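You operate a simulated robot arm through the tools that you are given. There is no shell and no other tool. Be economical: measure what you need, move in short steps, check, and stop when the job is done.

Carry out the task below with a simulated robot arm. There is one attempt and no reset: what you move stays moved.

## Task
End the video call: cover the lens, screen off, mute, aim the webcam away from the chair.
Fine: pointer on the blue mark, cover slid over the lens, volume knob at OFF; the webcam stays on the monitor.
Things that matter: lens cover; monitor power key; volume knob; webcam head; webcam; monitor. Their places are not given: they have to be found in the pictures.

The check looks at the end state, three seconds after you hand in, the way a careful person would. Anything else that was tipped, shoved, dropped, spilled or broken makes it a failure. A push-on lid holds only when it is set on centred and level and pressed home; a screw cap is set on level and turned clockwise until tight.

## Robot
A 6-joint arm with a two-finger parallel gripper, fixed in place. Base frame: the origin is at the foot of the arm, x ahead of it, y to its left, z up. Readings come in m, rad, newtons and seconds.
Its first joint turns from -2.897 to 2.897 rad. Payload 4.1 kg.
The TCP is the grasp point between the finger pads, 0.023 m short of the fingertips. In the tool frame z runs along the fingers and y along their closing line. Largest opening 0.094 m; finger width 0.038, thickness 0.01; the body of the gripper, 0.054 by 0.096 m, starts 0.039 m behind the TCP.
Orientation is that of the tool frame in the base frame, as a unit quaternion [x, y, z, w]. With the fingers straight down and closing along the base's y, the tool's x points along the base's -x, its y along +y and its z along -z.

## Interface
- The arm moves only by the tool servo_tool. Its argument "increments" is a list of rows, each a list of 2 entries, a list of its own where there are three numbers: the shift along the base's x, y, z in m, then the turn, a rotation vector about the base's x, y, z in rad. In form: [[[x, y, z], [rx, ry, rz]], ...]. A call has 1 to 12 rows; each row shifts and turns the commanded pose from where the row before left it. "gripper" is the finger opening in m, from 0 to 0.094, set as the call begins (left out, the last holds). Rows are played at 5 a second. More than 0.05 m and 0.15 rad between two rows, or a gripper value outside its range, and nothing of the call is played. Where a pose cannot be reached the arm comes as near as it can. A force on the tool above 40 N (or 10 N above the force at the start of the call, whichever is more), or a blocked arm, ends the call early, and 0.2 s more pass. The fingers move at their own pace (about 0.045 m/s each) and stop on an object; they squeeze with about 44 N. The grip force told is the motor's: it shows also when the fingers shut on nothing. Time passes only in rows, and 0.2 s behind the last, so rows that do not move let the fingers close. The reply holds the time, the measured pose of the TCP, the force on the tool along the base axes, the opening and the grip force, in the units named above and with some noise, and new pictures: "pictures" is both (left out), scene, wrist or none.
- Cameras (640 x 400 px; columns grow to the right, rows downward): "scene" is fixed at [0.0414, 0.668, 1.7772]; the picture's right is [-0.94, -0.35, 0.00], its down [-0.19, 0.50, -0.84] and it looks along [0.30, -0.79, -0.54] (base axes); focal length 328 px, centre (320, 200). "wrist" rides on the gripper at [-0.039, 0, -0.044] in the tool frame; the picture's right is [0.00, -1.00, 0.00], its down [0.97, 0.00, -0.24] and it looks along [0.24, 0.00, 0.97] (tool axes); focal length 218 px, centre (320, 200).
- lift_body(by): slides the trunk up (or, below 0, down) by that many m; the arm rides with it, the base frame stays. It gives what a move gives, with no picture.
- probe_pixels(camera, pixels): for up to 12 pixels [column, row] of the newest picture of that camera ("zoom" is the newest enlarged one), the place [x, y, z] in the base frame of the surface seen there, good to about 0.003 m, but the place of the scene camera against the robot may be out by one fixed shift of up to 0.025 m in any direction. It takes no simulated time.
- enlarge(camera, box): a new picture of the part [left, top, right, bottom] of that camera's present view, enlarged. It takes no simulated time.
- close_job(): hands the job in; it is judged then, once.

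Go step by step. Measure first, check grasps and placings, and put right what went wrong. The budget is 80 turns and 120 pictures, counting those below and the enlarged ones. Unless the task says otherwise, let go and move clear before handing in.

The tools are called after "Emit:" as a command line: name --argument value ..., lists and objects as JSON in quotes. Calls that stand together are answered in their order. servo_tool: Moves the arm, as the interface text tells. Its arguments: {"type":"object","properties":{"increments":{"type":"array","items":{"type":"array"}},"gripper":{"type":"number"},"pictures":{"type":"string","enum":["both","scene","wrist","none"]}},"required":["increments"]} The other tools are called the same way: lift_body (by) slides the trunk up or down; probe_pixels (camera, pixels) gives the place of the surface under pixels of a picture; enlarge (camera, box) takes an enlarged picture of a part of a camera's view; close_job () hands the job in.

At the start:

```text
time: 0.0
eef_pos: [0.2782, -0.1033, 1.4226]
orientation: [0.0, 1.0, 0.0, 0.001]
force: [0.5, -0.7, 0.4]
opening: 0.0939
grip_force: 0.1
trunk travel left (down, up): [-0.552, 0.038]
```

scene: 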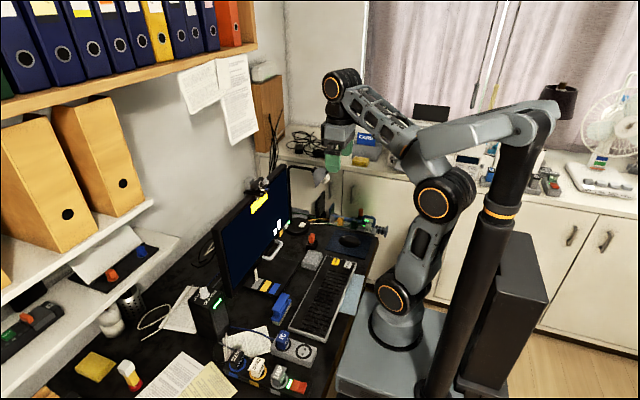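
wrist: 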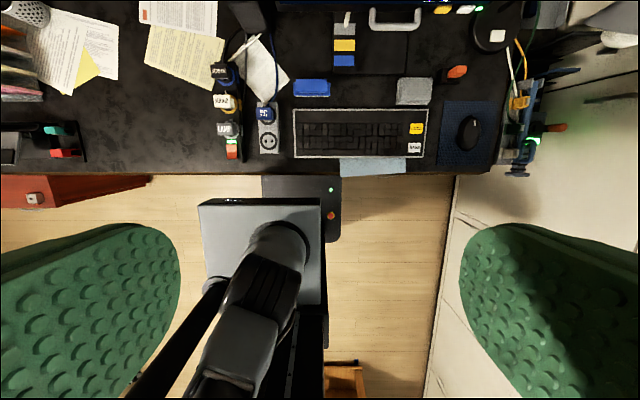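

The monitor is around scene (250,230), with the webcam on top near (260,187). I'll enlarge that area and the desk.

Emit:
enlarge --camera "scene" --box '[200, 150, 320, 225]'

Emit:
enlarge --camera "scene" --box '[180, 220, 380, 400]'

Emit:
enlarge --camera "wrist" --box '[200, 0, 560, 190]'

```text
5.33 times, centred on (260, 188) of scene
```

zoom: 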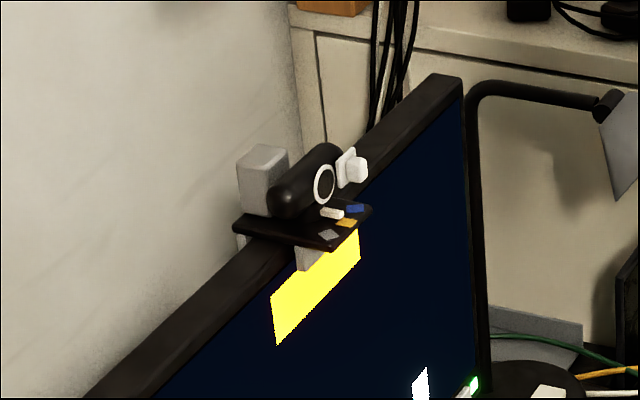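

```text
2.22 times, centred on (280, 310) of scene
```

zoom: 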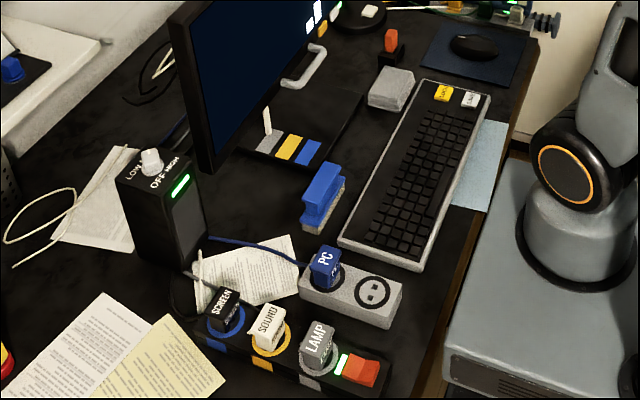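

```text
1.78 times, centred on (380, 95) of wrist
```

zoom: 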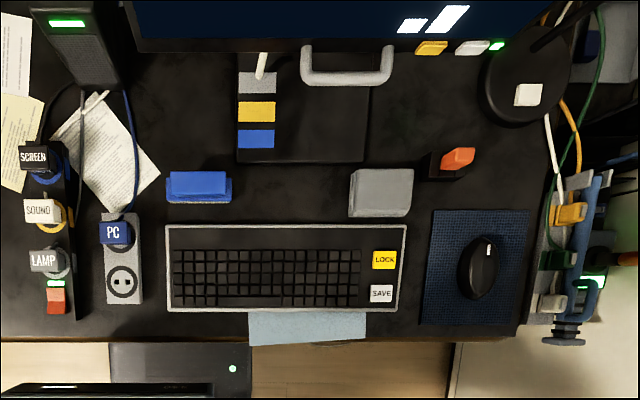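

The webcam carries a plate with coloured marks, and the volume knob is on the speaker. I'll probe those places.

Emit:
probe_pixels --camera "scene" --pixels '[[260, 184], [266, 181], [250, 184], [262, 190], [256, 195], [286, 166], [216, 239], [205, 291], [208, 299], [279, 223], [287, 222], [240, 260]]'

Emit:
probe_pixels --camera "wrist" --pixels '[[442, 9], [465, 9], [479, 8], [452, 5], [280, 22], [520, 22], [347, 20], [395, 25], [245, 15], [251, 30], [390, 98], [350, 130]]'

Emit:
enlarge --camera "scene" --box '[240, 165, 290, 200]'

Emit:
enlarge --camera "scene" --box '[190, 270, 250, 320]'

Emit:
enlarge --camera "scene" --box '[260, 200, 320, 240]'

```text
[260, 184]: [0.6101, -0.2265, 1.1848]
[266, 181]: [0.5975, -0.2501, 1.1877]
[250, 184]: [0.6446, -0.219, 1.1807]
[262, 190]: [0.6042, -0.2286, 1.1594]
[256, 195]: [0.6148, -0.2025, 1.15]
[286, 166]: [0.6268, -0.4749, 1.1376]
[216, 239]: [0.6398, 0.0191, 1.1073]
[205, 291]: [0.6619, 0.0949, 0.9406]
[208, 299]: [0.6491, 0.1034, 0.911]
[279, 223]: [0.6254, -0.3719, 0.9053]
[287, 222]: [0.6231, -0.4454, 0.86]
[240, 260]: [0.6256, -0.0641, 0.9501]
```

```text
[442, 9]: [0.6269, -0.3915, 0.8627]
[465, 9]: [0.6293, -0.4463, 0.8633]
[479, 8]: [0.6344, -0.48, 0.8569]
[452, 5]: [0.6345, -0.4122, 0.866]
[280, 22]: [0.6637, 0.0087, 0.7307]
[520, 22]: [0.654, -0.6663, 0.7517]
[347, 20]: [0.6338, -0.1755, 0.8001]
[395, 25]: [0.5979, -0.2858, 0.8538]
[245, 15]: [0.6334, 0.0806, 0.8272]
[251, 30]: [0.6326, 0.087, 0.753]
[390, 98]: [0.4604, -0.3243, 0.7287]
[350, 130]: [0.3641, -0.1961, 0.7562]
```

```text
11.43 times, centred on (265, 182) of scene
```

zoom: 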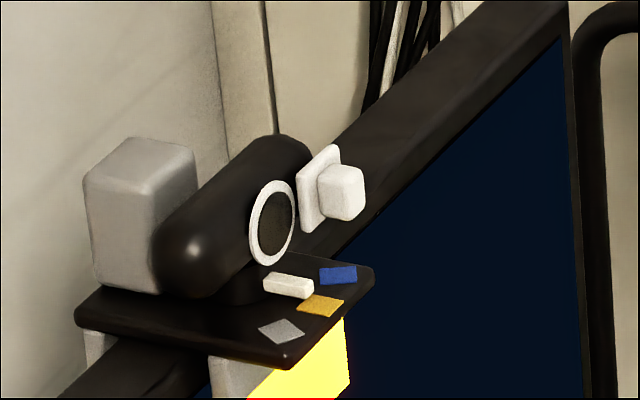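

```text
8.00 times, centred on (220, 295) of scene
```

zoom: 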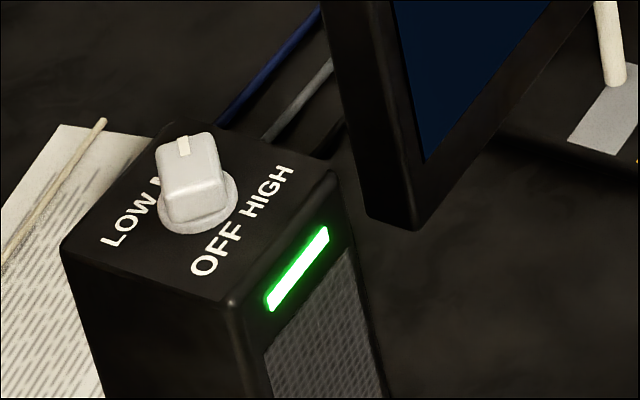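

```text
10.00 times, centred on (290, 220) of scene
```

zoom: 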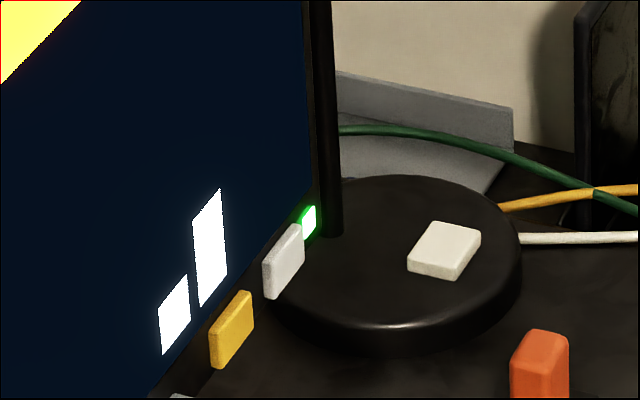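

The power key is probably the grey one beside the LED near (0.627,-0.446,0.862), the knob is near (0.66,0.095,0.94), and the webcam near (0.60,-0.24,1.18). I'll turn the tool to point forward (+x) for a close look.

Emit:
servo_tool --increments '[[[0.01, -0.012, -0.01], [0, -0.1428, 0]], [[0.01, -0.012, -0.01], [0, -0.1428, 0]], [[0.01, -0.012, -0.01], [0, -0.1428, 0]], [[0.01, -0.012, -0.01], [0, -0.1428, 0]], [[0.01, -0.012, -0.01], [0, -0.1428, 0]], [[0.01, -0.012, -0.01], [0, -0.1428, 0]], [[0.01, -0.012, -0.01], [0, -0.1428, 0]], [[0.01, -0.012, -0.01], [0, -0.1428, 0]], [[0.01, -0.012, -0.01], [0, -0.1428, 0]], [[0.01, -0.012, -0.01], [0, -0.1428, 0]], [[0.01, -0.012, -0.01], [0, -0.1428, 0]]]' --gripper 0.0

```text
time: 2.4
eef_pos: [0.3891, -0.2374, 1.3118]
orientation: [0.0, 0.707, -0.001, 0.707]
force: [0.5, -0.1, 0.3]
opening: 0.0
grip_force: 42.7
trunk travel left (down, up): [-0.552, 0.038]
```

scene: 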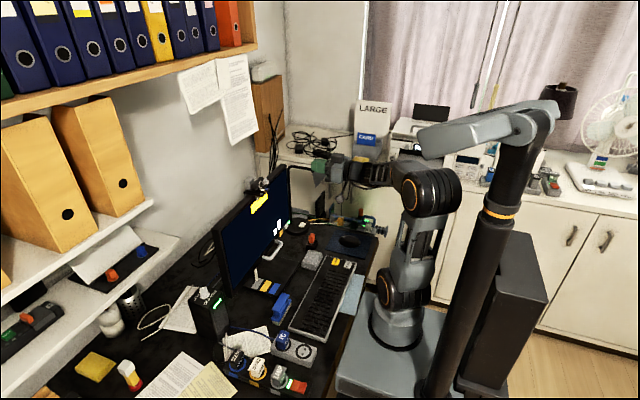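
wrist: 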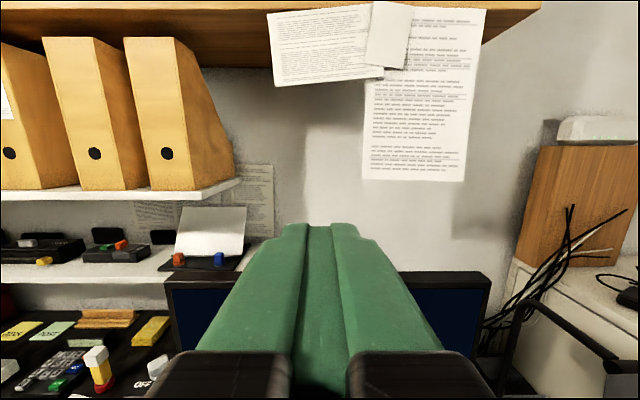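

The fingers hide the webcam from here. I'll pitch down and shift sideways to see it.

Emit:
servo_tool --increments '[[[0, 0.025, 0], [0, 0.13, 0]], [[0, 0.025, 0], [0, 0.13, 0]], [[0, 0.025, 0], [0, 0.13, 0]], [[0, 0.025, 0], [0, 0.13, 0]], [[0, 0.025, 0], [0, 0.13, 0]]]' --pictures "wrist"

```text
time: 3.6
eef_pos: [0.3891, -0.1104, 1.3145]
orientation: [0.001, 0.896, -0.001, 0.444]
force: [-0.2, -0.4, -0.1]
opening: 0.0
grip_force: 42.0
trunk travel left (down, up): [-0.552, 0.038]
```

wrist: 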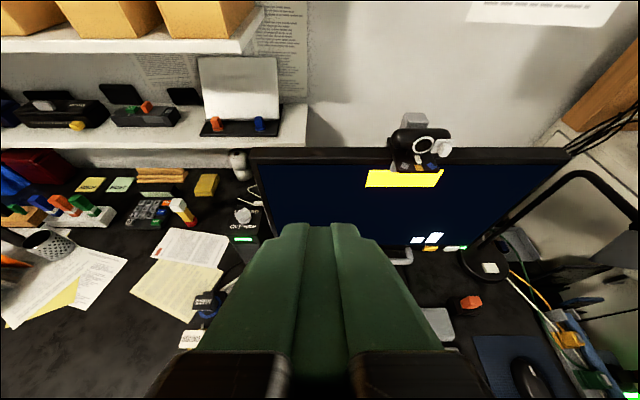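

Emit:
enlarge --camera "wrist" --box '[380, 105, 460, 195]'

Emit:
probe_pixels --camera "wrist" --pixels '[[423, 145], [443, 146], [400, 140], [415, 121], [419, 159], [432, 166], [418, 168], [405, 167], [433, 152], [300, 154], [520, 154], [243, 215]]'

Emit:
enlarge --camera "wrist" --box '[385, 215, 505, 285]'

Emit:
enlarge --camera "wrist" --box '[220, 190, 280, 250]'

```text
4.44 times, centred on (420, 150) of wrist
```

zoom: 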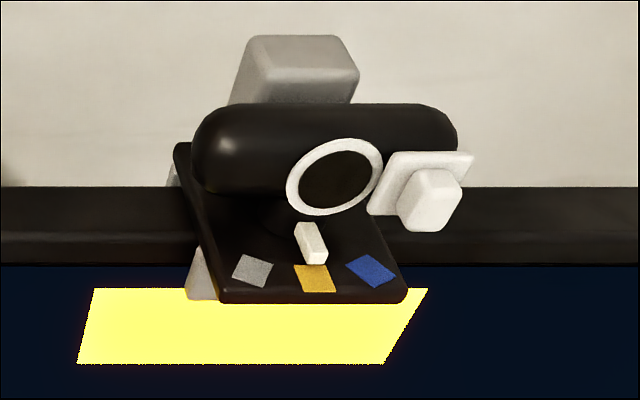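

```text
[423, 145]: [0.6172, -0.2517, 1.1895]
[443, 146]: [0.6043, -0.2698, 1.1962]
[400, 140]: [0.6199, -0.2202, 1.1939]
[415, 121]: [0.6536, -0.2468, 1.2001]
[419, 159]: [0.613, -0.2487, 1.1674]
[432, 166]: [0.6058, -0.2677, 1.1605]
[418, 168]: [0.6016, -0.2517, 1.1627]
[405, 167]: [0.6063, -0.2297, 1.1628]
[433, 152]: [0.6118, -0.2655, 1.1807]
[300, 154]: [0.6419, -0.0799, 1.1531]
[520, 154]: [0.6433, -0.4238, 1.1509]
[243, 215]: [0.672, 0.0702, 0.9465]
```

```text
5.33 times, centred on (445, 250) of wrist
```

zoom: 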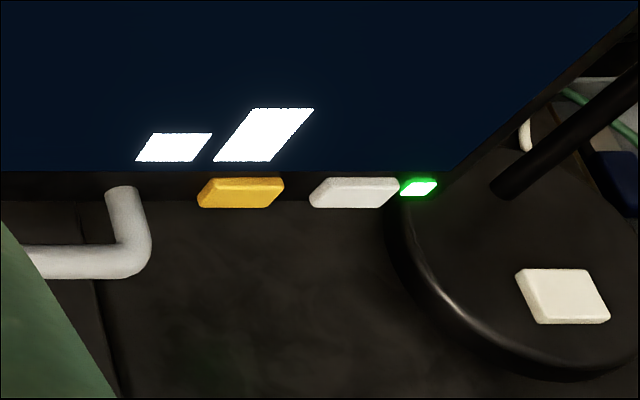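

```text
6.67 times, centred on (250, 220) of wrist
```

zoom: 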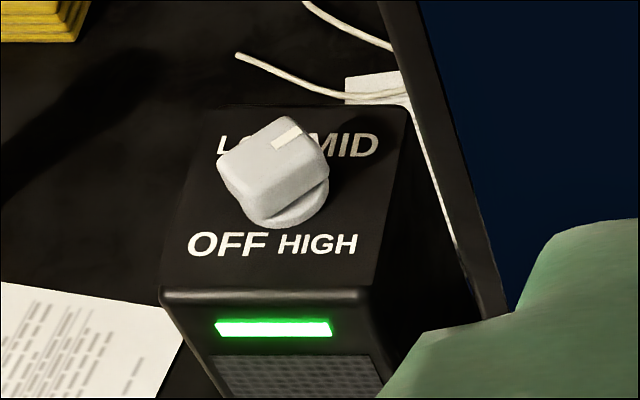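

The wrist view puts the lens at y≈-0.252 with the cover on its -y side. The pointer is on orange and the blue mark lies further toward -y. I'll level the tool and come close on the -y side of the webcam.

Emit:
servo_tool --increments '[[[0, -0.04, 0], [0, -0.11, 0]], [[0, -0.04, 0], [0, -0.11, 0]], [[0, -0.04, 0], [0, -0.11, 0]], [[0, -0.04, -0.01], [0, -0.11, 0]], [[0.02, -0.04, -0.03], [0, -0.11, 0]], [[0.02, -0.03, -0.03], [0, -0.1, 0]], [[0.04, 0, -0.02], [0, 0, 0]]]' --pictures "wrist"

```text
refused: row 5 steps farther than a row can; nothing moved
```

Emit:
servo_tool --increments '[[[0, -0.04, 0], [0, -0.11, 0]], [[0, -0.04, 0], [0, -0.11, 0]], [[0, -0.04, 0], [0, -0.11, 0]], [[0, -0.04, -0.01], [0, -0.11, 0]], [[0.01, -0.04, -0.02], [0, -0.11, 0]], [[0.02, -0.03, -0.03], [0, -0.1, 0]], [[0.03, 0, -0.03], [0, 0, 0]], [[0.03, 0, 0], [0, 0, 0]]]' --pictures "wrist"

```text
time: 5.4
eef_pos: [0.4773, -0.3416, 1.2226]
orientation: [0.0, 0.707, 0.0, 0.707]
force: [-0.4, -0.5, 0.6]
opening: 0.0002
grip_force: 42.2
trunk travel left (down, up): [-0.552, 0.038]
```

wrist: 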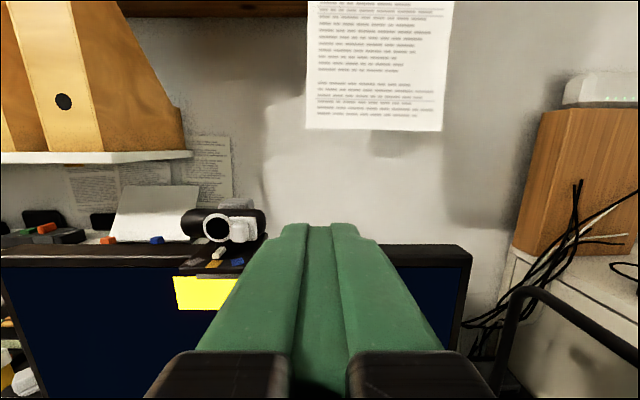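

Emit:
enlarge --camera "wrist" --box '[170, 190, 280, 280]'

Emit:
probe_pixels --camera "wrist" --pixels '[[216, 228], [239, 230], [239, 224], [239, 238], [244, 230], [252, 230], [256, 226], [262, 223], [188, 225], [235, 202], [217, 251], [237, 262]]'

```text
4.44 times, centred on (225, 235) of wrist
```

zoom: 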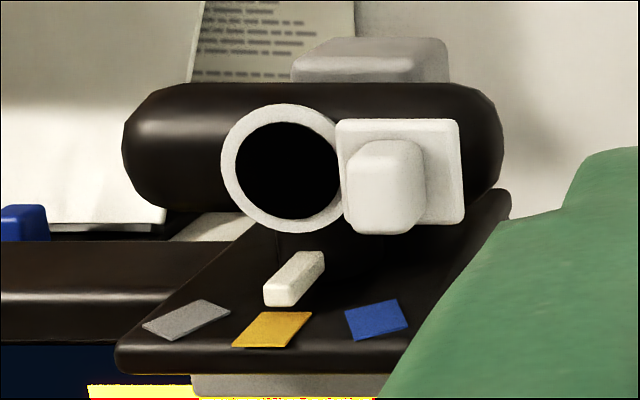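

```text
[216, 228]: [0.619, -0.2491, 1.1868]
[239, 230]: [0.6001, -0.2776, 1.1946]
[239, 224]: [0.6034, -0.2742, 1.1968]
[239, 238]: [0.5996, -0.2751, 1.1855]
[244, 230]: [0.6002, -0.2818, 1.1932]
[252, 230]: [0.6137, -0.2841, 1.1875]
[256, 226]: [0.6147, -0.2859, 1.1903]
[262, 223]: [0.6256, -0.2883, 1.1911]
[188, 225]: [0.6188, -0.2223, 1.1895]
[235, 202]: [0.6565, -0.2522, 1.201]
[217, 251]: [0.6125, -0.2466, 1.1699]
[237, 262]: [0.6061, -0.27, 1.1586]
```

The cover knob is at about (0.600,-0.276,1.192) and the lens at y≈-0.249, so the cover needs about 0.026 m in +y. I'll bring the closed fingertips to the knob's -y side.

Emit:
servo_tool --increments '[[[0, 0.018, -0.014], [0, 0, 0]], [[0, 0.018, -0.013], [0, 0, 0]], [[0.04, 0, 0], [0, 0, 0]], [[0.04, 0, 0], [0, 0, 0]], [[0.028, 0, 0], [0, 0, 0]], [[0, 0, 0], [0, 0, 0]]]' --pictures "both"

Emit:
enlarge --camera "wrist" --box '[160, 170, 360, 295]'

Emit:
enlarge --camera "scene" --box '[235, 160, 315, 210]'

```text
time: 6.8
eef_pos: [0.5871, -0.3049, 1.1961]
orientation: [0.0, 0.707, 0.0, 0.707]
force: [0.2, -0.4, -0.1]
opening: 0.0
grip_force: 42.3
trunk travel left (down, up): [-0.552, 0.038]
```

scene: 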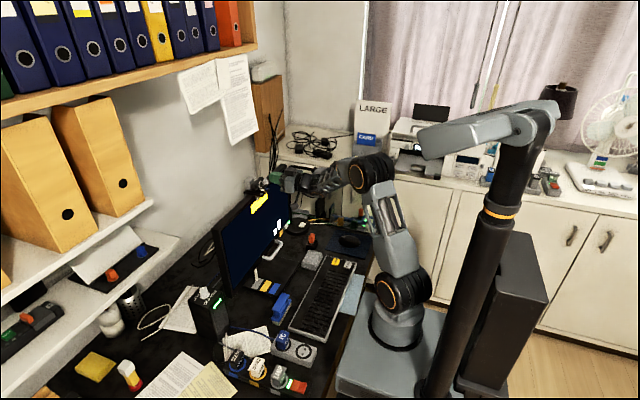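
wrist: 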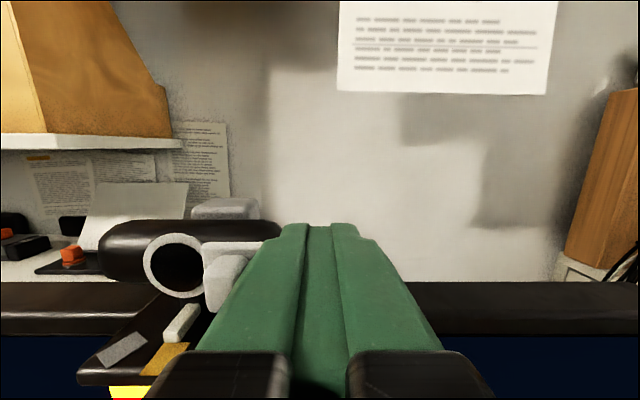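

```text
3.20 times, centred on (260, 232) of wrist
```

zoom: 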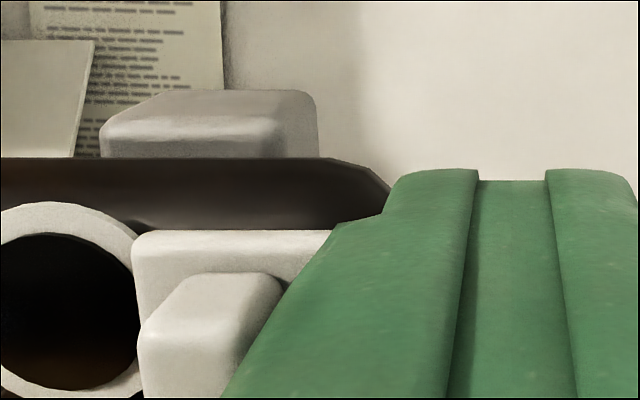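

```text
8.00 times, centred on (275, 185) of scene
```

zoom: 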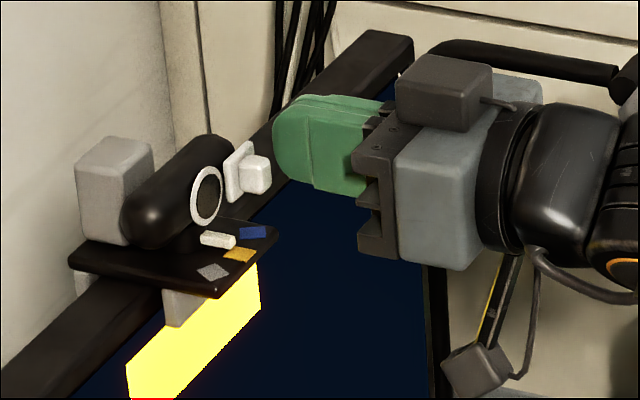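

The fingertip stands beside the knob with a small gap. I'll push in +y in small steps.

Emit:
servo_tool --increments '[[[0, 0.005, 0], [0, 0, 0]], [[0, 0.005, 0], [0, 0, 0]], [[0, 0.005, 0], [0, 0, 0]], [[0, 0.004, 0], [0, 0, 0]], [[0, 0, 0], [0, 0, 0]]]' --pictures "wrist"

Emit:
enlarge --camera "scene" --box '[235, 160, 315, 210]'

```text
time: 8.0
eef_pos: [0.5869, -0.2866, 1.1956]
orientation: [0.0, 0.707, 0.0, 0.707]
force: [0.1, -0.2, -0.1]
opening: 0.0
grip_force: 42.1
trunk travel left (down, up): [-0.552, 0.038]
```

wrist: 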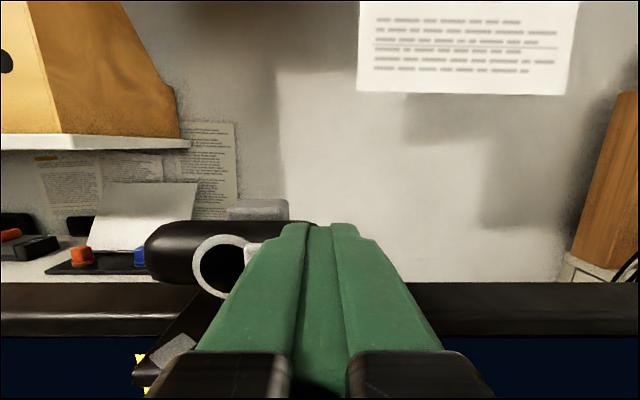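

```text
8.00 times, centred on (275, 185) of scene
```

zoom: 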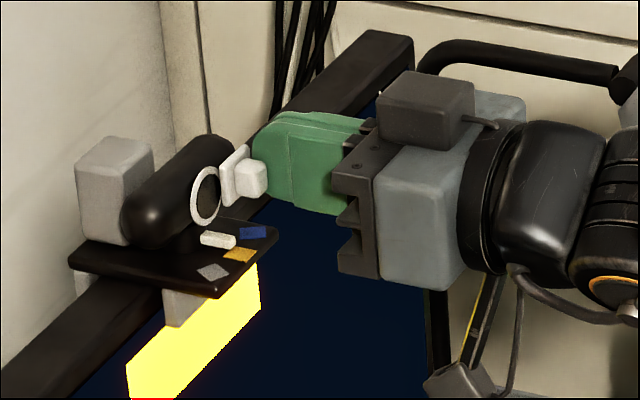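

The cover has started to move (it now overlaps the ring), with no force and no head rotation. I'll continue.

Emit:
servo_tool --increments '[[[0, 0.004, 0], [0, 0, 0]], [[0, 0.004, 0], [0, 0, 0]], [[0, 0.004, 0], [0, 0, 0]], [[0, 0.004, 0], [0, 0, 0]], [[0, 0, 0], [0, 0, 0]]]' --pictures "wrist"

Emit:
enlarge --camera "scene" --box '[235, 160, 315, 210]'

```text
time: 9.2
eef_pos: [0.5872, -0.2705, 1.1971]
orientation: [0.0, 0.708, 0.0, 0.707]
force: [-0.8, 0.3, 0.0]
opening: 0.0
grip_force: 42.2
trunk travel left (down, up): [-0.552, 0.038]
```

wrist: 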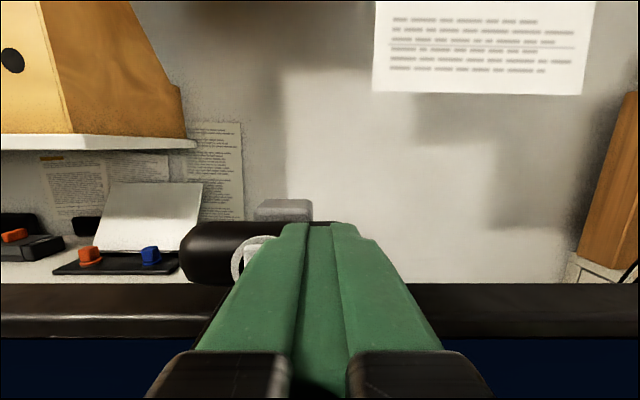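

```text
8.00 times, centred on (275, 185) of scene
```

zoom: 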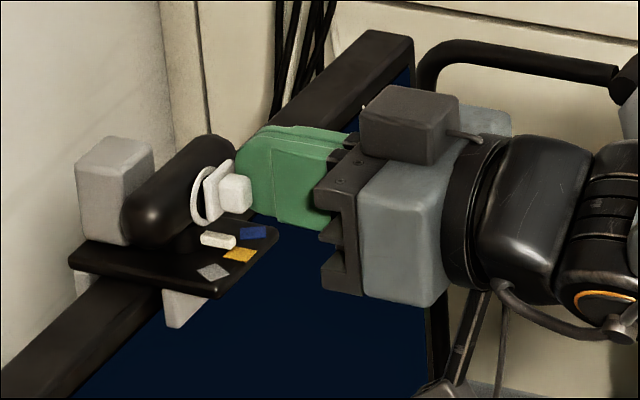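

The cover is over most of the lens, and the yellow on-screen indicator has gone out. A few more millimetres.

Emit:
servo_tool --increments '[[[0, 0.003, 0], [0, 0, 0]], [[0, 0.003, 0], [0, 0, 0]], [[0, 0, 0], [0, 0, 0]]]' --pictures "none"

Emit:
enlarge --camera "scene" --box '[245, 170, 285, 195]'

```text
time: 10.0
eef_pos: [0.5877, -0.2645, 1.1963]
orientation: [0.0, 0.707, 0.0, 0.707]
force: [0.4, -1.0, -0.5]
opening: 0.0
grip_force: 42.4
trunk travel left (down, up): [-0.552, 0.038]
```

```text
16.00 times, centred on (265, 182) of scene
```

zoom: 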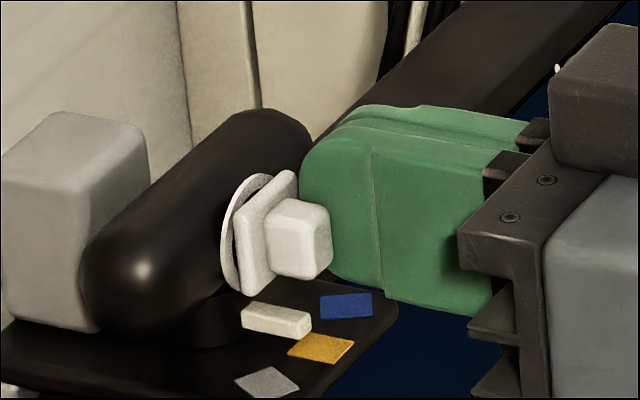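

A sliver of lens may remain, so I'll back away and look from the front.

Emit:
servo_tool --increments '[[[0, -0.008, 0], [0, 0, 0]], [[-0.04, -0.02, 0.01], [0, 0, 0]], [[-0.04, -0.02, 0.01], [0, 0, 0]], [[-0.02, -0.02, 0.01], [0, 0, 0]]]' --pictures "wrist"

Emit:
enlarge --camera "wrist" --box '[170, 190, 280, 280]'

```text
time: 11.0
eef_pos: [0.4859, -0.3328, 1.2251]
orientation: [0.0, 0.708, 0.001, 0.706]
force: [0.7, 0.0, -0.6]
opening: 0.0003
grip_force: 43.0
trunk travel left (down, up): [-0.552, 0.038]
```

wrist: 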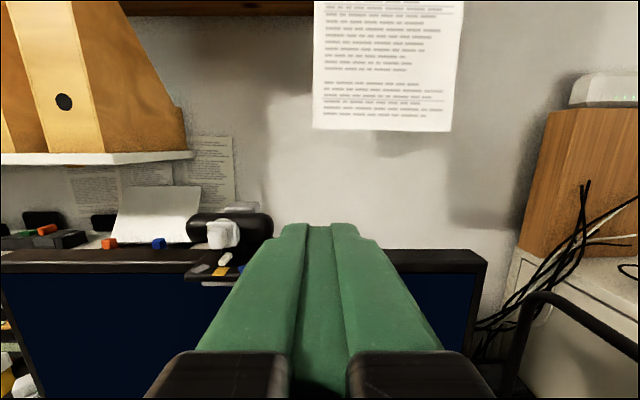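

```text
4.44 times, centred on (225, 235) of wrist
```

zoom: 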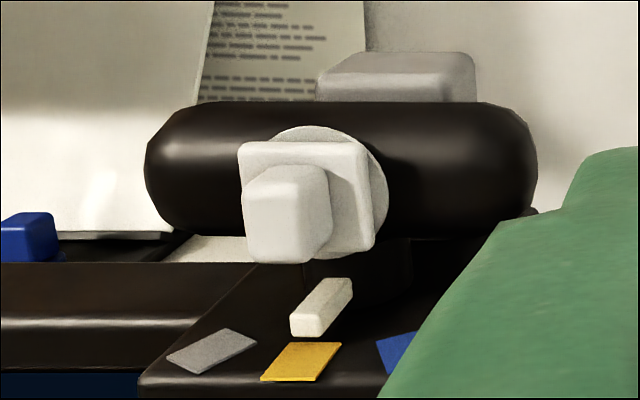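

The cover sits centred over the lens (parallax accounts for the apparent offset). Next I'll turn the head about +z by pushing its -y end, carrying the tool on an arc around the pivot (≈0.632,-0.251). First the approach.

Emit:
servo_tool --increments '[[[0.02, 0.025, -0.016], [0, 0, 0]], [[0.02, 0.026, -0.016], [0, 0, 0]], [[0.03, 0, 0], [0, 0, 0]], [[0.03, 0, 0], [0, 0, 0]], [[0, 0, 0], [0, 0, 0]]]' --pictures "wrist"

Emit:
enlarge --camera "scene" --box '[245, 170, 285, 195]'

Emit:
enlarge --camera "wrist" --box '[180, 190, 340, 290]'

```text
time: 12.2
eef_pos: [0.589, -0.2818, 1.1913]
orientation: [0.0, 0.708, 0.001, 0.706]
force: [0.0, 0.2, 0.3]
opening: 0.0
grip_force: 42.4
trunk travel left (down, up): [-0.552, 0.038]
```

wrist: 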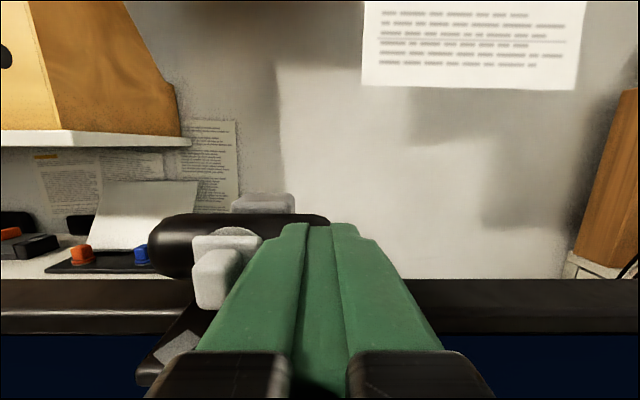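

```text
16.00 times, centred on (265, 182) of scene
```

zoom: 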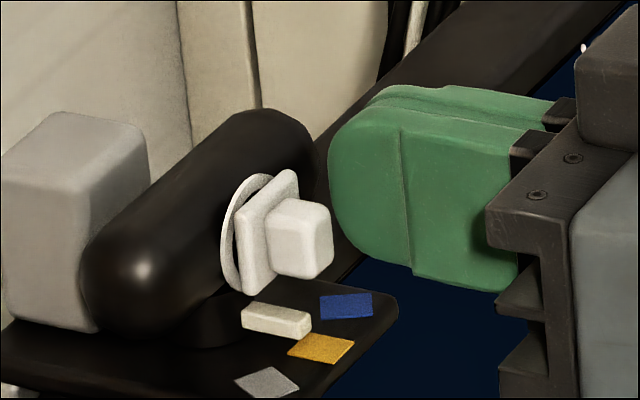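

```text
4.00 times, centred on (260, 240) of wrist
```

zoom: 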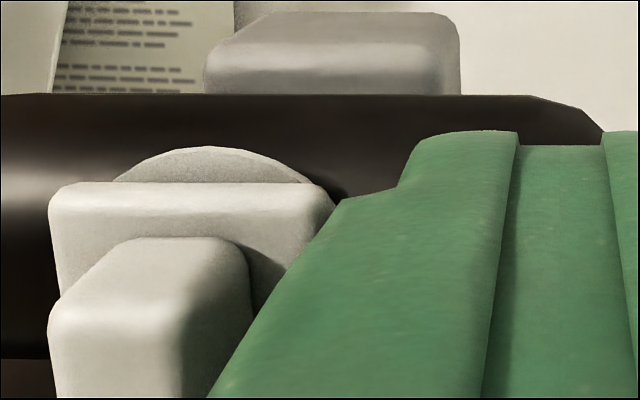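

The fingertip is just in front of the head's -y end, clear of the cover. I'll advance to contact and do the first half of the arc.

Emit:
servo_tool --increments '[[[0.004, 0, 0], [0, 0, 0]], [[0.003, 0, 0], [0, 0, 0]], [[0.0033, -0.0034, 0], [0, 0, 0.1]], [[0.0036, -0.0032, 0], [0, 0, 0.1]], [[0.0039, -0.0026, 0], [0, 0, 0.1]], [[0, 0, 0], [0, 0, 0]]]' --pictures "wrist"

Emit:
enlarge --camera "scene" --box '[245, 170, 285, 195]'

```text
time: 13.6
eef_pos: [0.6037, -0.29, 1.1934]
orientation: [-0.105, 0.7, 0.105, 0.699]
force: [-0.4, 0.2, -0.6]
opening: 0.0
grip_force: 41.8
trunk travel left (down, up): [-0.552, 0.038]
```

wrist: 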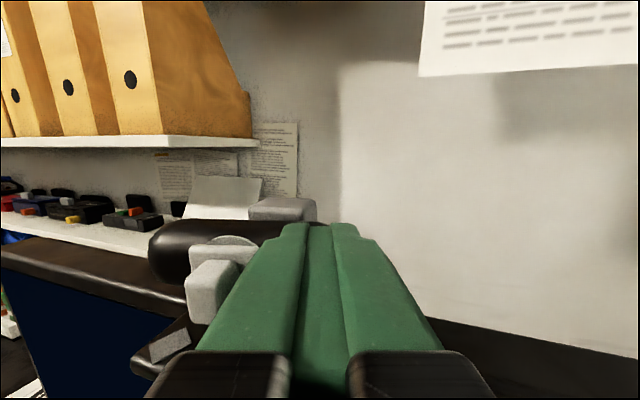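

```text
16.00 times, centred on (265, 182) of scene
```

zoom: 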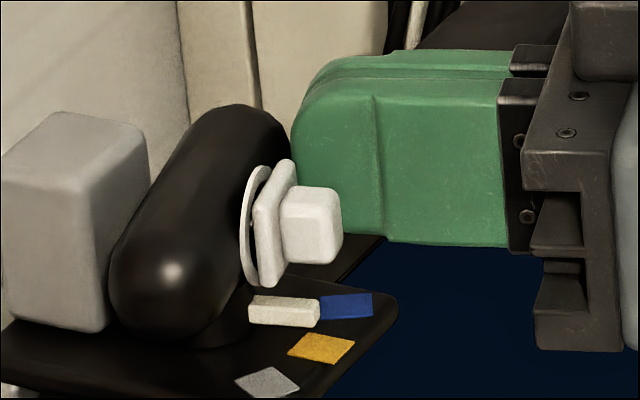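

The head is turning smoothly and the pointer now nears the blue mark. Continuing 0.2 rad.

Emit:
servo_tool --increments '[[[0.0041, -0.0024, 0], [0, 0, 0.1]], [[0.0044, -0.0019, 0], [0, 0, 0.1]], [[0, 0, 0], [0, 0, 0]]]' --pictures "wrist"

Emit:
enlarge --camera "scene" --box '[245, 170, 285, 195]'

```text
time: 14.4
eef_pos: [0.6128, -0.2952, 1.1936]
orientation: [-0.175, 0.686, 0.176, 0.684]
force: [-0.3, 0.1, -0.2]
opening: 0.0
grip_force: 42.6
trunk travel left (down, up): [-0.552, 0.038]
```

wrist: 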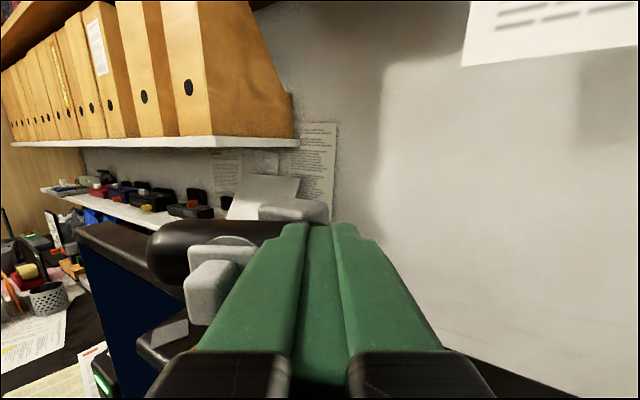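

```text
16.00 times, centred on (265, 182) of scene
```

zoom: 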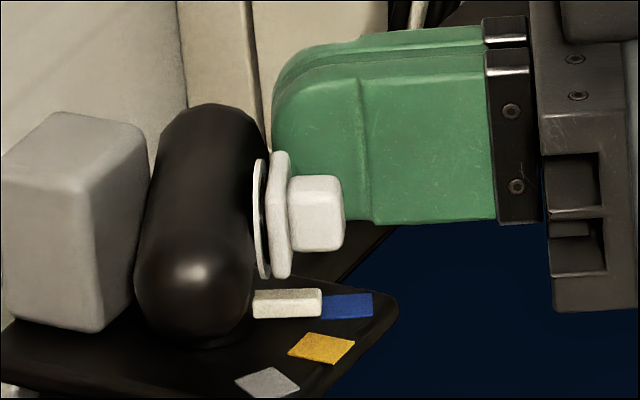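

The pointer is now near blue. I'll back off along the tool and look from above.

Emit:
servo_tool --increments '[[[-0.035, -0.02, 0], [0, 0, 0]], [[-0.035, -0.02, 0.02], [0, 0, -0.1]], [[-0.02, -0.01, 0.04], [0, 0, -0.1]], [[0, 0, 0.045], [0, 0, -0.1]], [[0, 0, 0.045], [0, 0, -0.1]], [[0, 0, 0], [0, 0, -0.1]], [[0, 0, 0], [0, 0.14, 0]], [[0, 0, 0], [0, 0.14, 0]], [[0, 0, 0], [0, 0.14, 0]], [[0, 0, 0], [0, 0.14, 0]], [[0, 0, 0], [0, 0.14, 0]]]' --pictures "wrist"

```text
time: 16.8
eef_pos: [0.5231, -0.3463, 1.3439]
orientation: [0.0, 0.908, 0.0, 0.42]
force: [-0.4, -0.1, -0.5]
opening: 0.0
grip_force: 42.6
trunk travel left (down, up): [-0.552, 0.038]
```

wrist: 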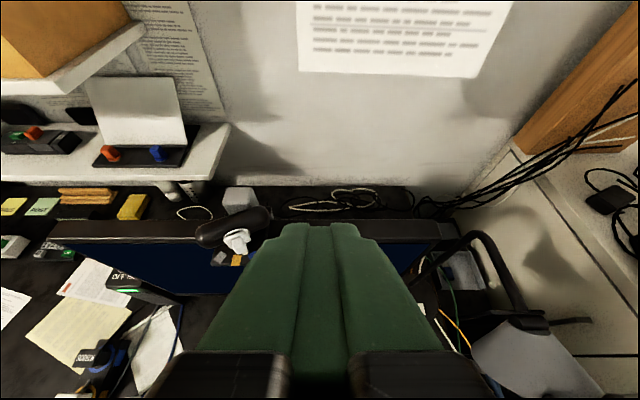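

Emit:
servo_tool --increments '[[[-0.04, 0, 0], [0, 0, 0]], [[-0.04, -0.02, 0], [0, 0, 0]], [[-0.04, -0.02, -0.02], [0, 0, 0]]]' --pictures "wrist"

Emit:
enlarge --camera "wrist" --box '[190, 120, 290, 220]'

```text
time: 17.6
eef_pos: [0.4045, -0.3841, 1.3253]
orientation: [0.0, 0.907, -0.001, 0.422]
force: [0.2, -1.5, -0.8]
opening: 0.0002
grip_force: 42.0
trunk travel left (down, up): [-0.552, 0.038]
```

wrist: 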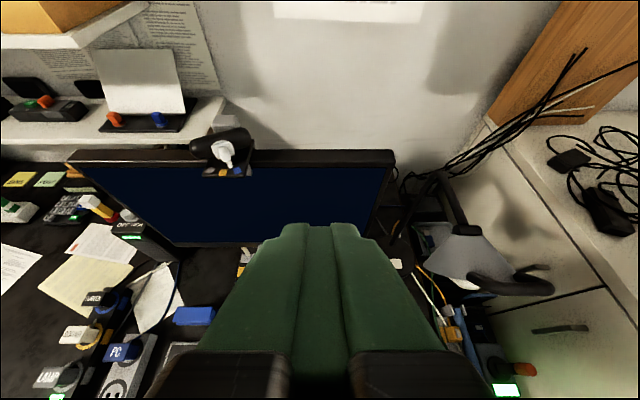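

```text
4.00 times, centred on (240, 170) of wrist
```

zoom: 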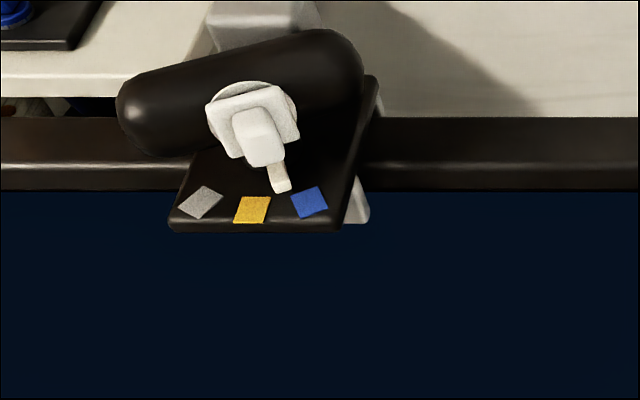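

The pointer is still short of blue. I'll measure it.

Emit:
probe_pixels --camera "zoom" --pixels '[[284, 186], [277, 170], [310, 202], [252, 210], [200, 202], [320, 213], [301, 190], [282, 188], [292, 190], [288, 185], [342, 50], [126, 115]]'

```text
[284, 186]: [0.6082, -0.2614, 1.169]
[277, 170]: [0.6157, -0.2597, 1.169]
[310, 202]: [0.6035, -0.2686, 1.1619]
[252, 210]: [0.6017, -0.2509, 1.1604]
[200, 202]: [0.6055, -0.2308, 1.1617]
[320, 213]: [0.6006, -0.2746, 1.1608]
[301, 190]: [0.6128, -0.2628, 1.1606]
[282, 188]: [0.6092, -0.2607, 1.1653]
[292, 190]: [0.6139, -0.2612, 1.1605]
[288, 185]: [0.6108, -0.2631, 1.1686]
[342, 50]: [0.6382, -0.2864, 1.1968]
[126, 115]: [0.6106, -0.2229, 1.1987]
```

Estimates put the pointer at about 23–26°, with blue at about 33°. I'll go back to the contact pose at yaw 0.5.

Emit:
servo_tool --increments '[[[0.0138, 0.0051, -0.0132], [0, -0.14, 0]], [[0.0138, 0.0051, -0.0132], [0, -0.14, 0]], [[0.0138, 0.0051, -0.0132], [0, -0.14, 0]], [[0.0138, 0.0051, -0.0132], [0, -0.14, 0]], [[0.0138, 0.0051, -0.0132], [0, -0.14, 0]], [[0.0138, 0.0051, -0.0132], [0, 0, 0.1]], [[0.0138, 0.0051, -0.0132], [0, 0, 0.1]], [[0.0138, 0.0051, -0.0132], [0, 0, 0.1]], [[0.0138, 0.0051, -0.0132], [0, 0, 0.1]], [[0.0138, 0.0051, -0.0132], [0, 0, 0.1]], [[0.0263, 0.0144, 0], [0, 0, 0]], [[0.02, 0.011, 0], [0, 0, 0]]]' --pictures "wrist"

```text
time: 20.2
eef_pos: [0.5877, -0.3069, 1.1922]
orientation: [-0.175, 0.685, 0.175, 0.685]
force: [-0.2, -0.9, 0.0]
opening: 0.0
grip_force: 42.5
trunk travel left (down, up): [-0.552, 0.038]
```

wrist: 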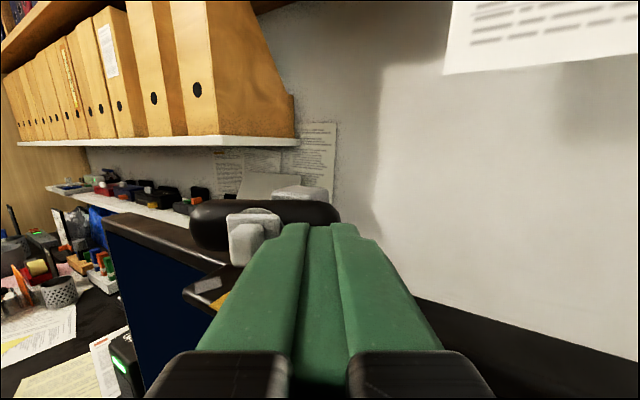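

Emit:
servo_tool --increments '[[[0.0125, 0.005, 0], [0, 0, 0]], [[0.0126, 0.006, 0], [0, 0, 0]], [[0.0034, -0.0011, 0], [0, 0, 0.075]], [[0.0034, -0.0009, 0], [0, 0, 0.075]], [[0, 0, 0], [0, 0, 0]]]' --pictures "wrist"

Emit:
enlarge --camera "scene" --box '[245, 170, 285, 195]'

```text
time: 21.4
eef_pos: [0.618, -0.2995, 1.1904]
orientation: [-0.227, 0.67, 0.227, 0.669]
force: [-0.1, -0.7, -0.3]
opening: 0.0
grip_force: 42.4
trunk travel left (down, up): [-0.552, 0.038]
```

wrist: 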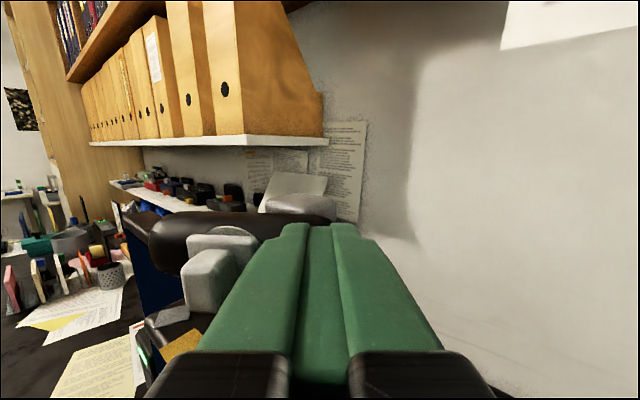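

```text
16.00 times, centred on (265, 182) of scene
```

zoom: 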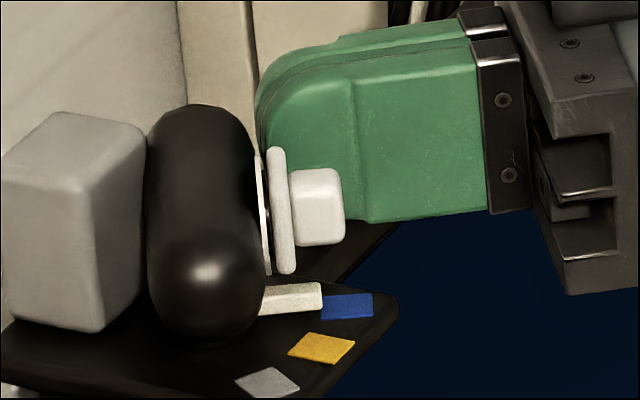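

Looks close to aligned. I'll retreat and check with the front camera.

Emit:
servo_tool --increments '[[[-0.035, -0.025, 0], [0, 0, 0]], [[-0.035, -0.02, 0.02], [0, 0, -0.13]], [[-0.035, -0.02, 0.025], [0, 0, -0.13]], [[-0.04, 0, 0.025], [0, 0, -0.13]], [[-0.03, 0, 0.025], [0, 0, -0.13]], [[-0.03, 0, 0.02], [0, 0, -0.13]], [[0, 0, 0.01], [0, 0.14, 0]], [[0, 0, 0.01], [0, 0.14, 0]], [[0, 0, 0], [0, 0.14, 0]], [[0, 0, 0], [0, 0.14, 0]], [[0, 0, 0], [0, 0.14, 0]]]' --pictures "wrist"

Emit:
enlarge --camera "wrist" --box '[190, 110, 290, 210]'

Emit:
enlarge --camera "scene" --box '[245, 170, 285, 195]'

```text
time: 23.8
eef_pos: [0.4141, -0.3636, 1.3267]
orientation: [0.001, 0.908, 0.0, 0.42]
force: [0.1, -0.4, -0.3]
opening: 0.0001
grip_force: 42.1
trunk travel left (down, up): [-0.552, 0.038]
```

wrist: 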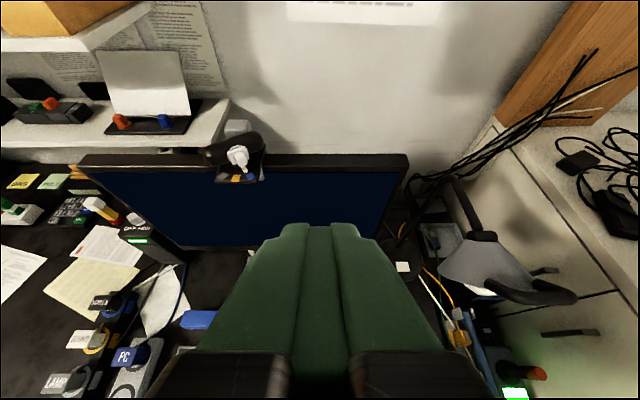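

```text
4.00 times, centred on (240, 160) of wrist
```

zoom: 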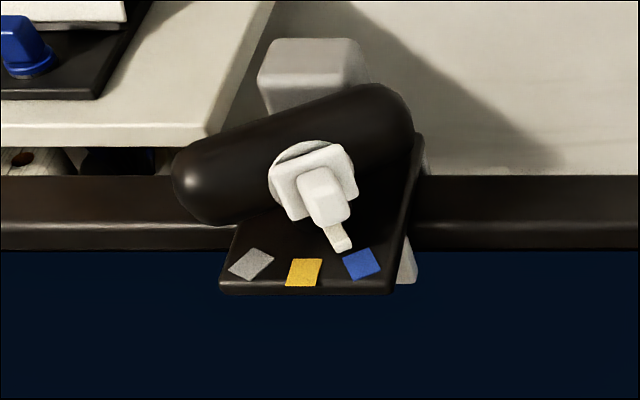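

```text
16.00 times, centred on (265, 182) of scene
```

zoom: 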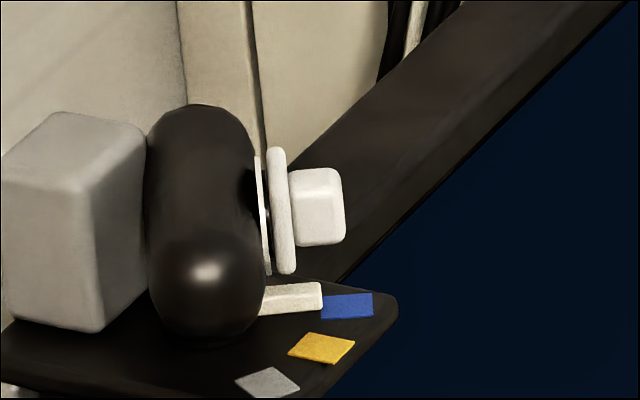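

Emit:
enlarge --camera "wrist" --box '[215, 140, 265, 190]'

Emit:
probe_pixels --camera "zoom" --pixels '[[343, 251], [338, 260], [353, 256], [345, 245], [330, 243], [361, 296], [343, 281], [377, 284], [385, 302], [350, 312], [267, 312], [159, 297]]'

```text
8.00 times, centred on (240, 165) of wrist
```

zoom: 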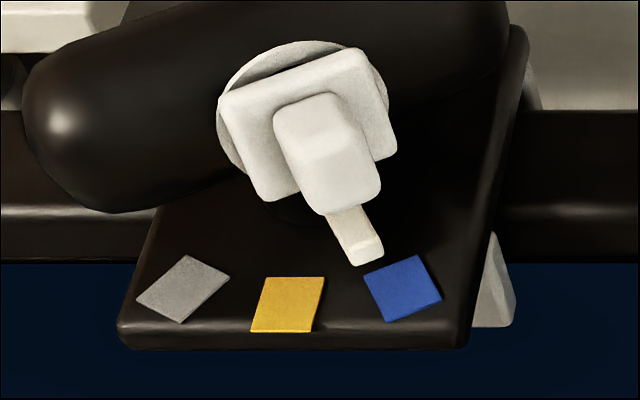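

```text
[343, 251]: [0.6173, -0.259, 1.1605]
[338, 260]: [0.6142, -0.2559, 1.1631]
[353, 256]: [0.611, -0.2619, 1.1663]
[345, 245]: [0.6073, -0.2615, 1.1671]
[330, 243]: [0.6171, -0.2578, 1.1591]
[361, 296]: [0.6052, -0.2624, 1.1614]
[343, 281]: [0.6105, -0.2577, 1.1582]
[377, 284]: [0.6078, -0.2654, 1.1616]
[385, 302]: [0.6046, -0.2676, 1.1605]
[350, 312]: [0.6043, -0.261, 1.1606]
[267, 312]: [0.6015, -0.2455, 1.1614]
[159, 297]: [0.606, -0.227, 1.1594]
```

Emit:
probe_pixels --camera "zoom" --pixels '[[360, 240], [364, 242], [355, 232], [350, 224], [346, 217], [368, 246], [402, 290], [395, 284], [410, 294], [288, 304], [184, 288], [300, 120]]'

Emit:
probe_pixels --camera "zoom" --pixels '[[361, 241], [365, 244], [357, 234], [352, 226], [348, 219], [370, 244], [400, 290], [404, 288], [402, 294], [286, 304], [182, 288], [362, 236]]'

```text
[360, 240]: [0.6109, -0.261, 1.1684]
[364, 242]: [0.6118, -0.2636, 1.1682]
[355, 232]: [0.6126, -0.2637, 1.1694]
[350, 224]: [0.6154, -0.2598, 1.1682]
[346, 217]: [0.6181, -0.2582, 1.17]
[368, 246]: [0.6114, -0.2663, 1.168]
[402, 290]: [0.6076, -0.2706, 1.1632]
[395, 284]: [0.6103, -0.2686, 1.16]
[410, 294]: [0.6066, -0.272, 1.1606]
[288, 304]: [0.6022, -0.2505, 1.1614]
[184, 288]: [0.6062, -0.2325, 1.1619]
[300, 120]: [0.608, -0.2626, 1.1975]
```

```text
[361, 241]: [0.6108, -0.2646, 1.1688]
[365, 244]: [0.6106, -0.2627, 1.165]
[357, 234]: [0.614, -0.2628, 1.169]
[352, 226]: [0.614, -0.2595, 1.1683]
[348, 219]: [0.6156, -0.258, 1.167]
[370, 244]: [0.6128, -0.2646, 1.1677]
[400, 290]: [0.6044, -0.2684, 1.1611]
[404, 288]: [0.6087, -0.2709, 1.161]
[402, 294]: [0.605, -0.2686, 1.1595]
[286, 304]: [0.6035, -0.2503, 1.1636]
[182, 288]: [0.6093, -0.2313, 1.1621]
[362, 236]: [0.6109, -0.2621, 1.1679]
```

Averaging the probes, the pointer is about 5–6° short of blue. I'll return to contact and push about 0.1 rad more.

Emit:
servo_tool --increments '[[[0.0172, 0.004, -0.0136], [0, -0.14, 0]], [[0.0172, 0.004, -0.0136], [0, -0.14, 0]], [[0.0172, 0.004, -0.0136], [0, -0.14, 0]], [[0.0172, 0.004, -0.0136], [0, -0.14, 0]], [[0.0172, 0.004, -0.0136], [0, -0.14, 0]], [[0.0172, 0.004, -0.0136], [0, 0, 0.13]], [[0.0172, 0.004, -0.0136], [0, 0, 0.13]], [[0.0172, 0.004, -0.0136], [0, 0, 0.13]], [[0.0172, 0.004, -0.0136], [0, 0, 0.13]], [[0.0172, 0.004, -0.0136], [0, 0, 0.13]], [[0.01, 0.0075, 0], [0, 0, 0]], [[0, 0, 0], [0, 0, 0]]]' --pictures "wrist"

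```text
time: 26.4
eef_pos: [0.5964, -0.3156, 1.1908]
orientation: [-0.226, 0.67, 0.226, 0.67]
force: [-0.3, -0.3, 0.6]
opening: 0.0
grip_force: 42.1
trunk travel left (down, up): [-0.552, 0.038]
```

wrist: 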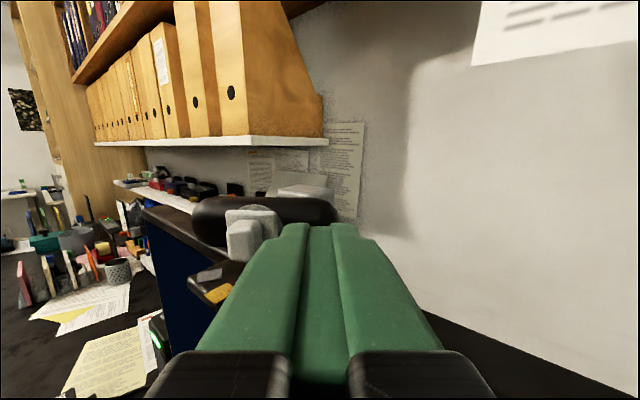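

Emit:
servo_tool --increments '[[[0.0108, 0.008, 0], [0, 0, 0]], [[0.0108, 0.0081, 0], [0, 0, 0]], [[0.0024, -0.0004, 0], [0, 0, 0.05]], [[0.0024, -0.0003, 0], [0, 0, 0.05]], [[0, 0, 0], [0, 0, 0]]]' --pictures "none"

Emit:
enlarge --camera "scene" --box '[245, 170, 285, 195]'

```text
time: 27.6
eef_pos: [0.623, -0.3013, 1.191]
orientation: [-0.26, 0.658, 0.26, 0.657]
force: [0.0, 0.4, 0.2]
opening: 0.0
grip_force: 42.6
trunk travel left (down, up): [-0.552, 0.038]
```

```text
16.00 times, centred on (265, 182) of scene
```

zoom: 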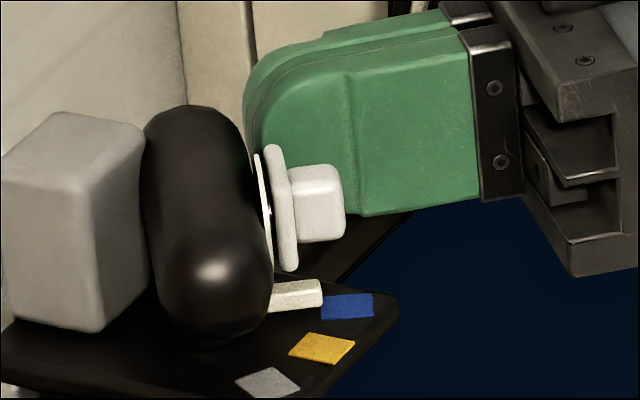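

Emit:
enlarge --camera "scene" --box '[258, 183, 272, 195]'

```text
16.00 times, centred on (265, 189) of scene
```

zoom: 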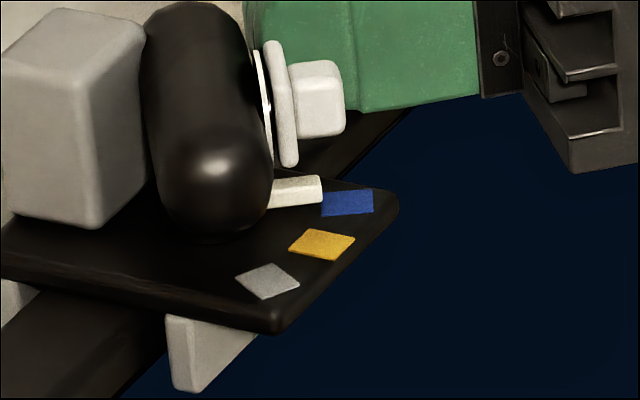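

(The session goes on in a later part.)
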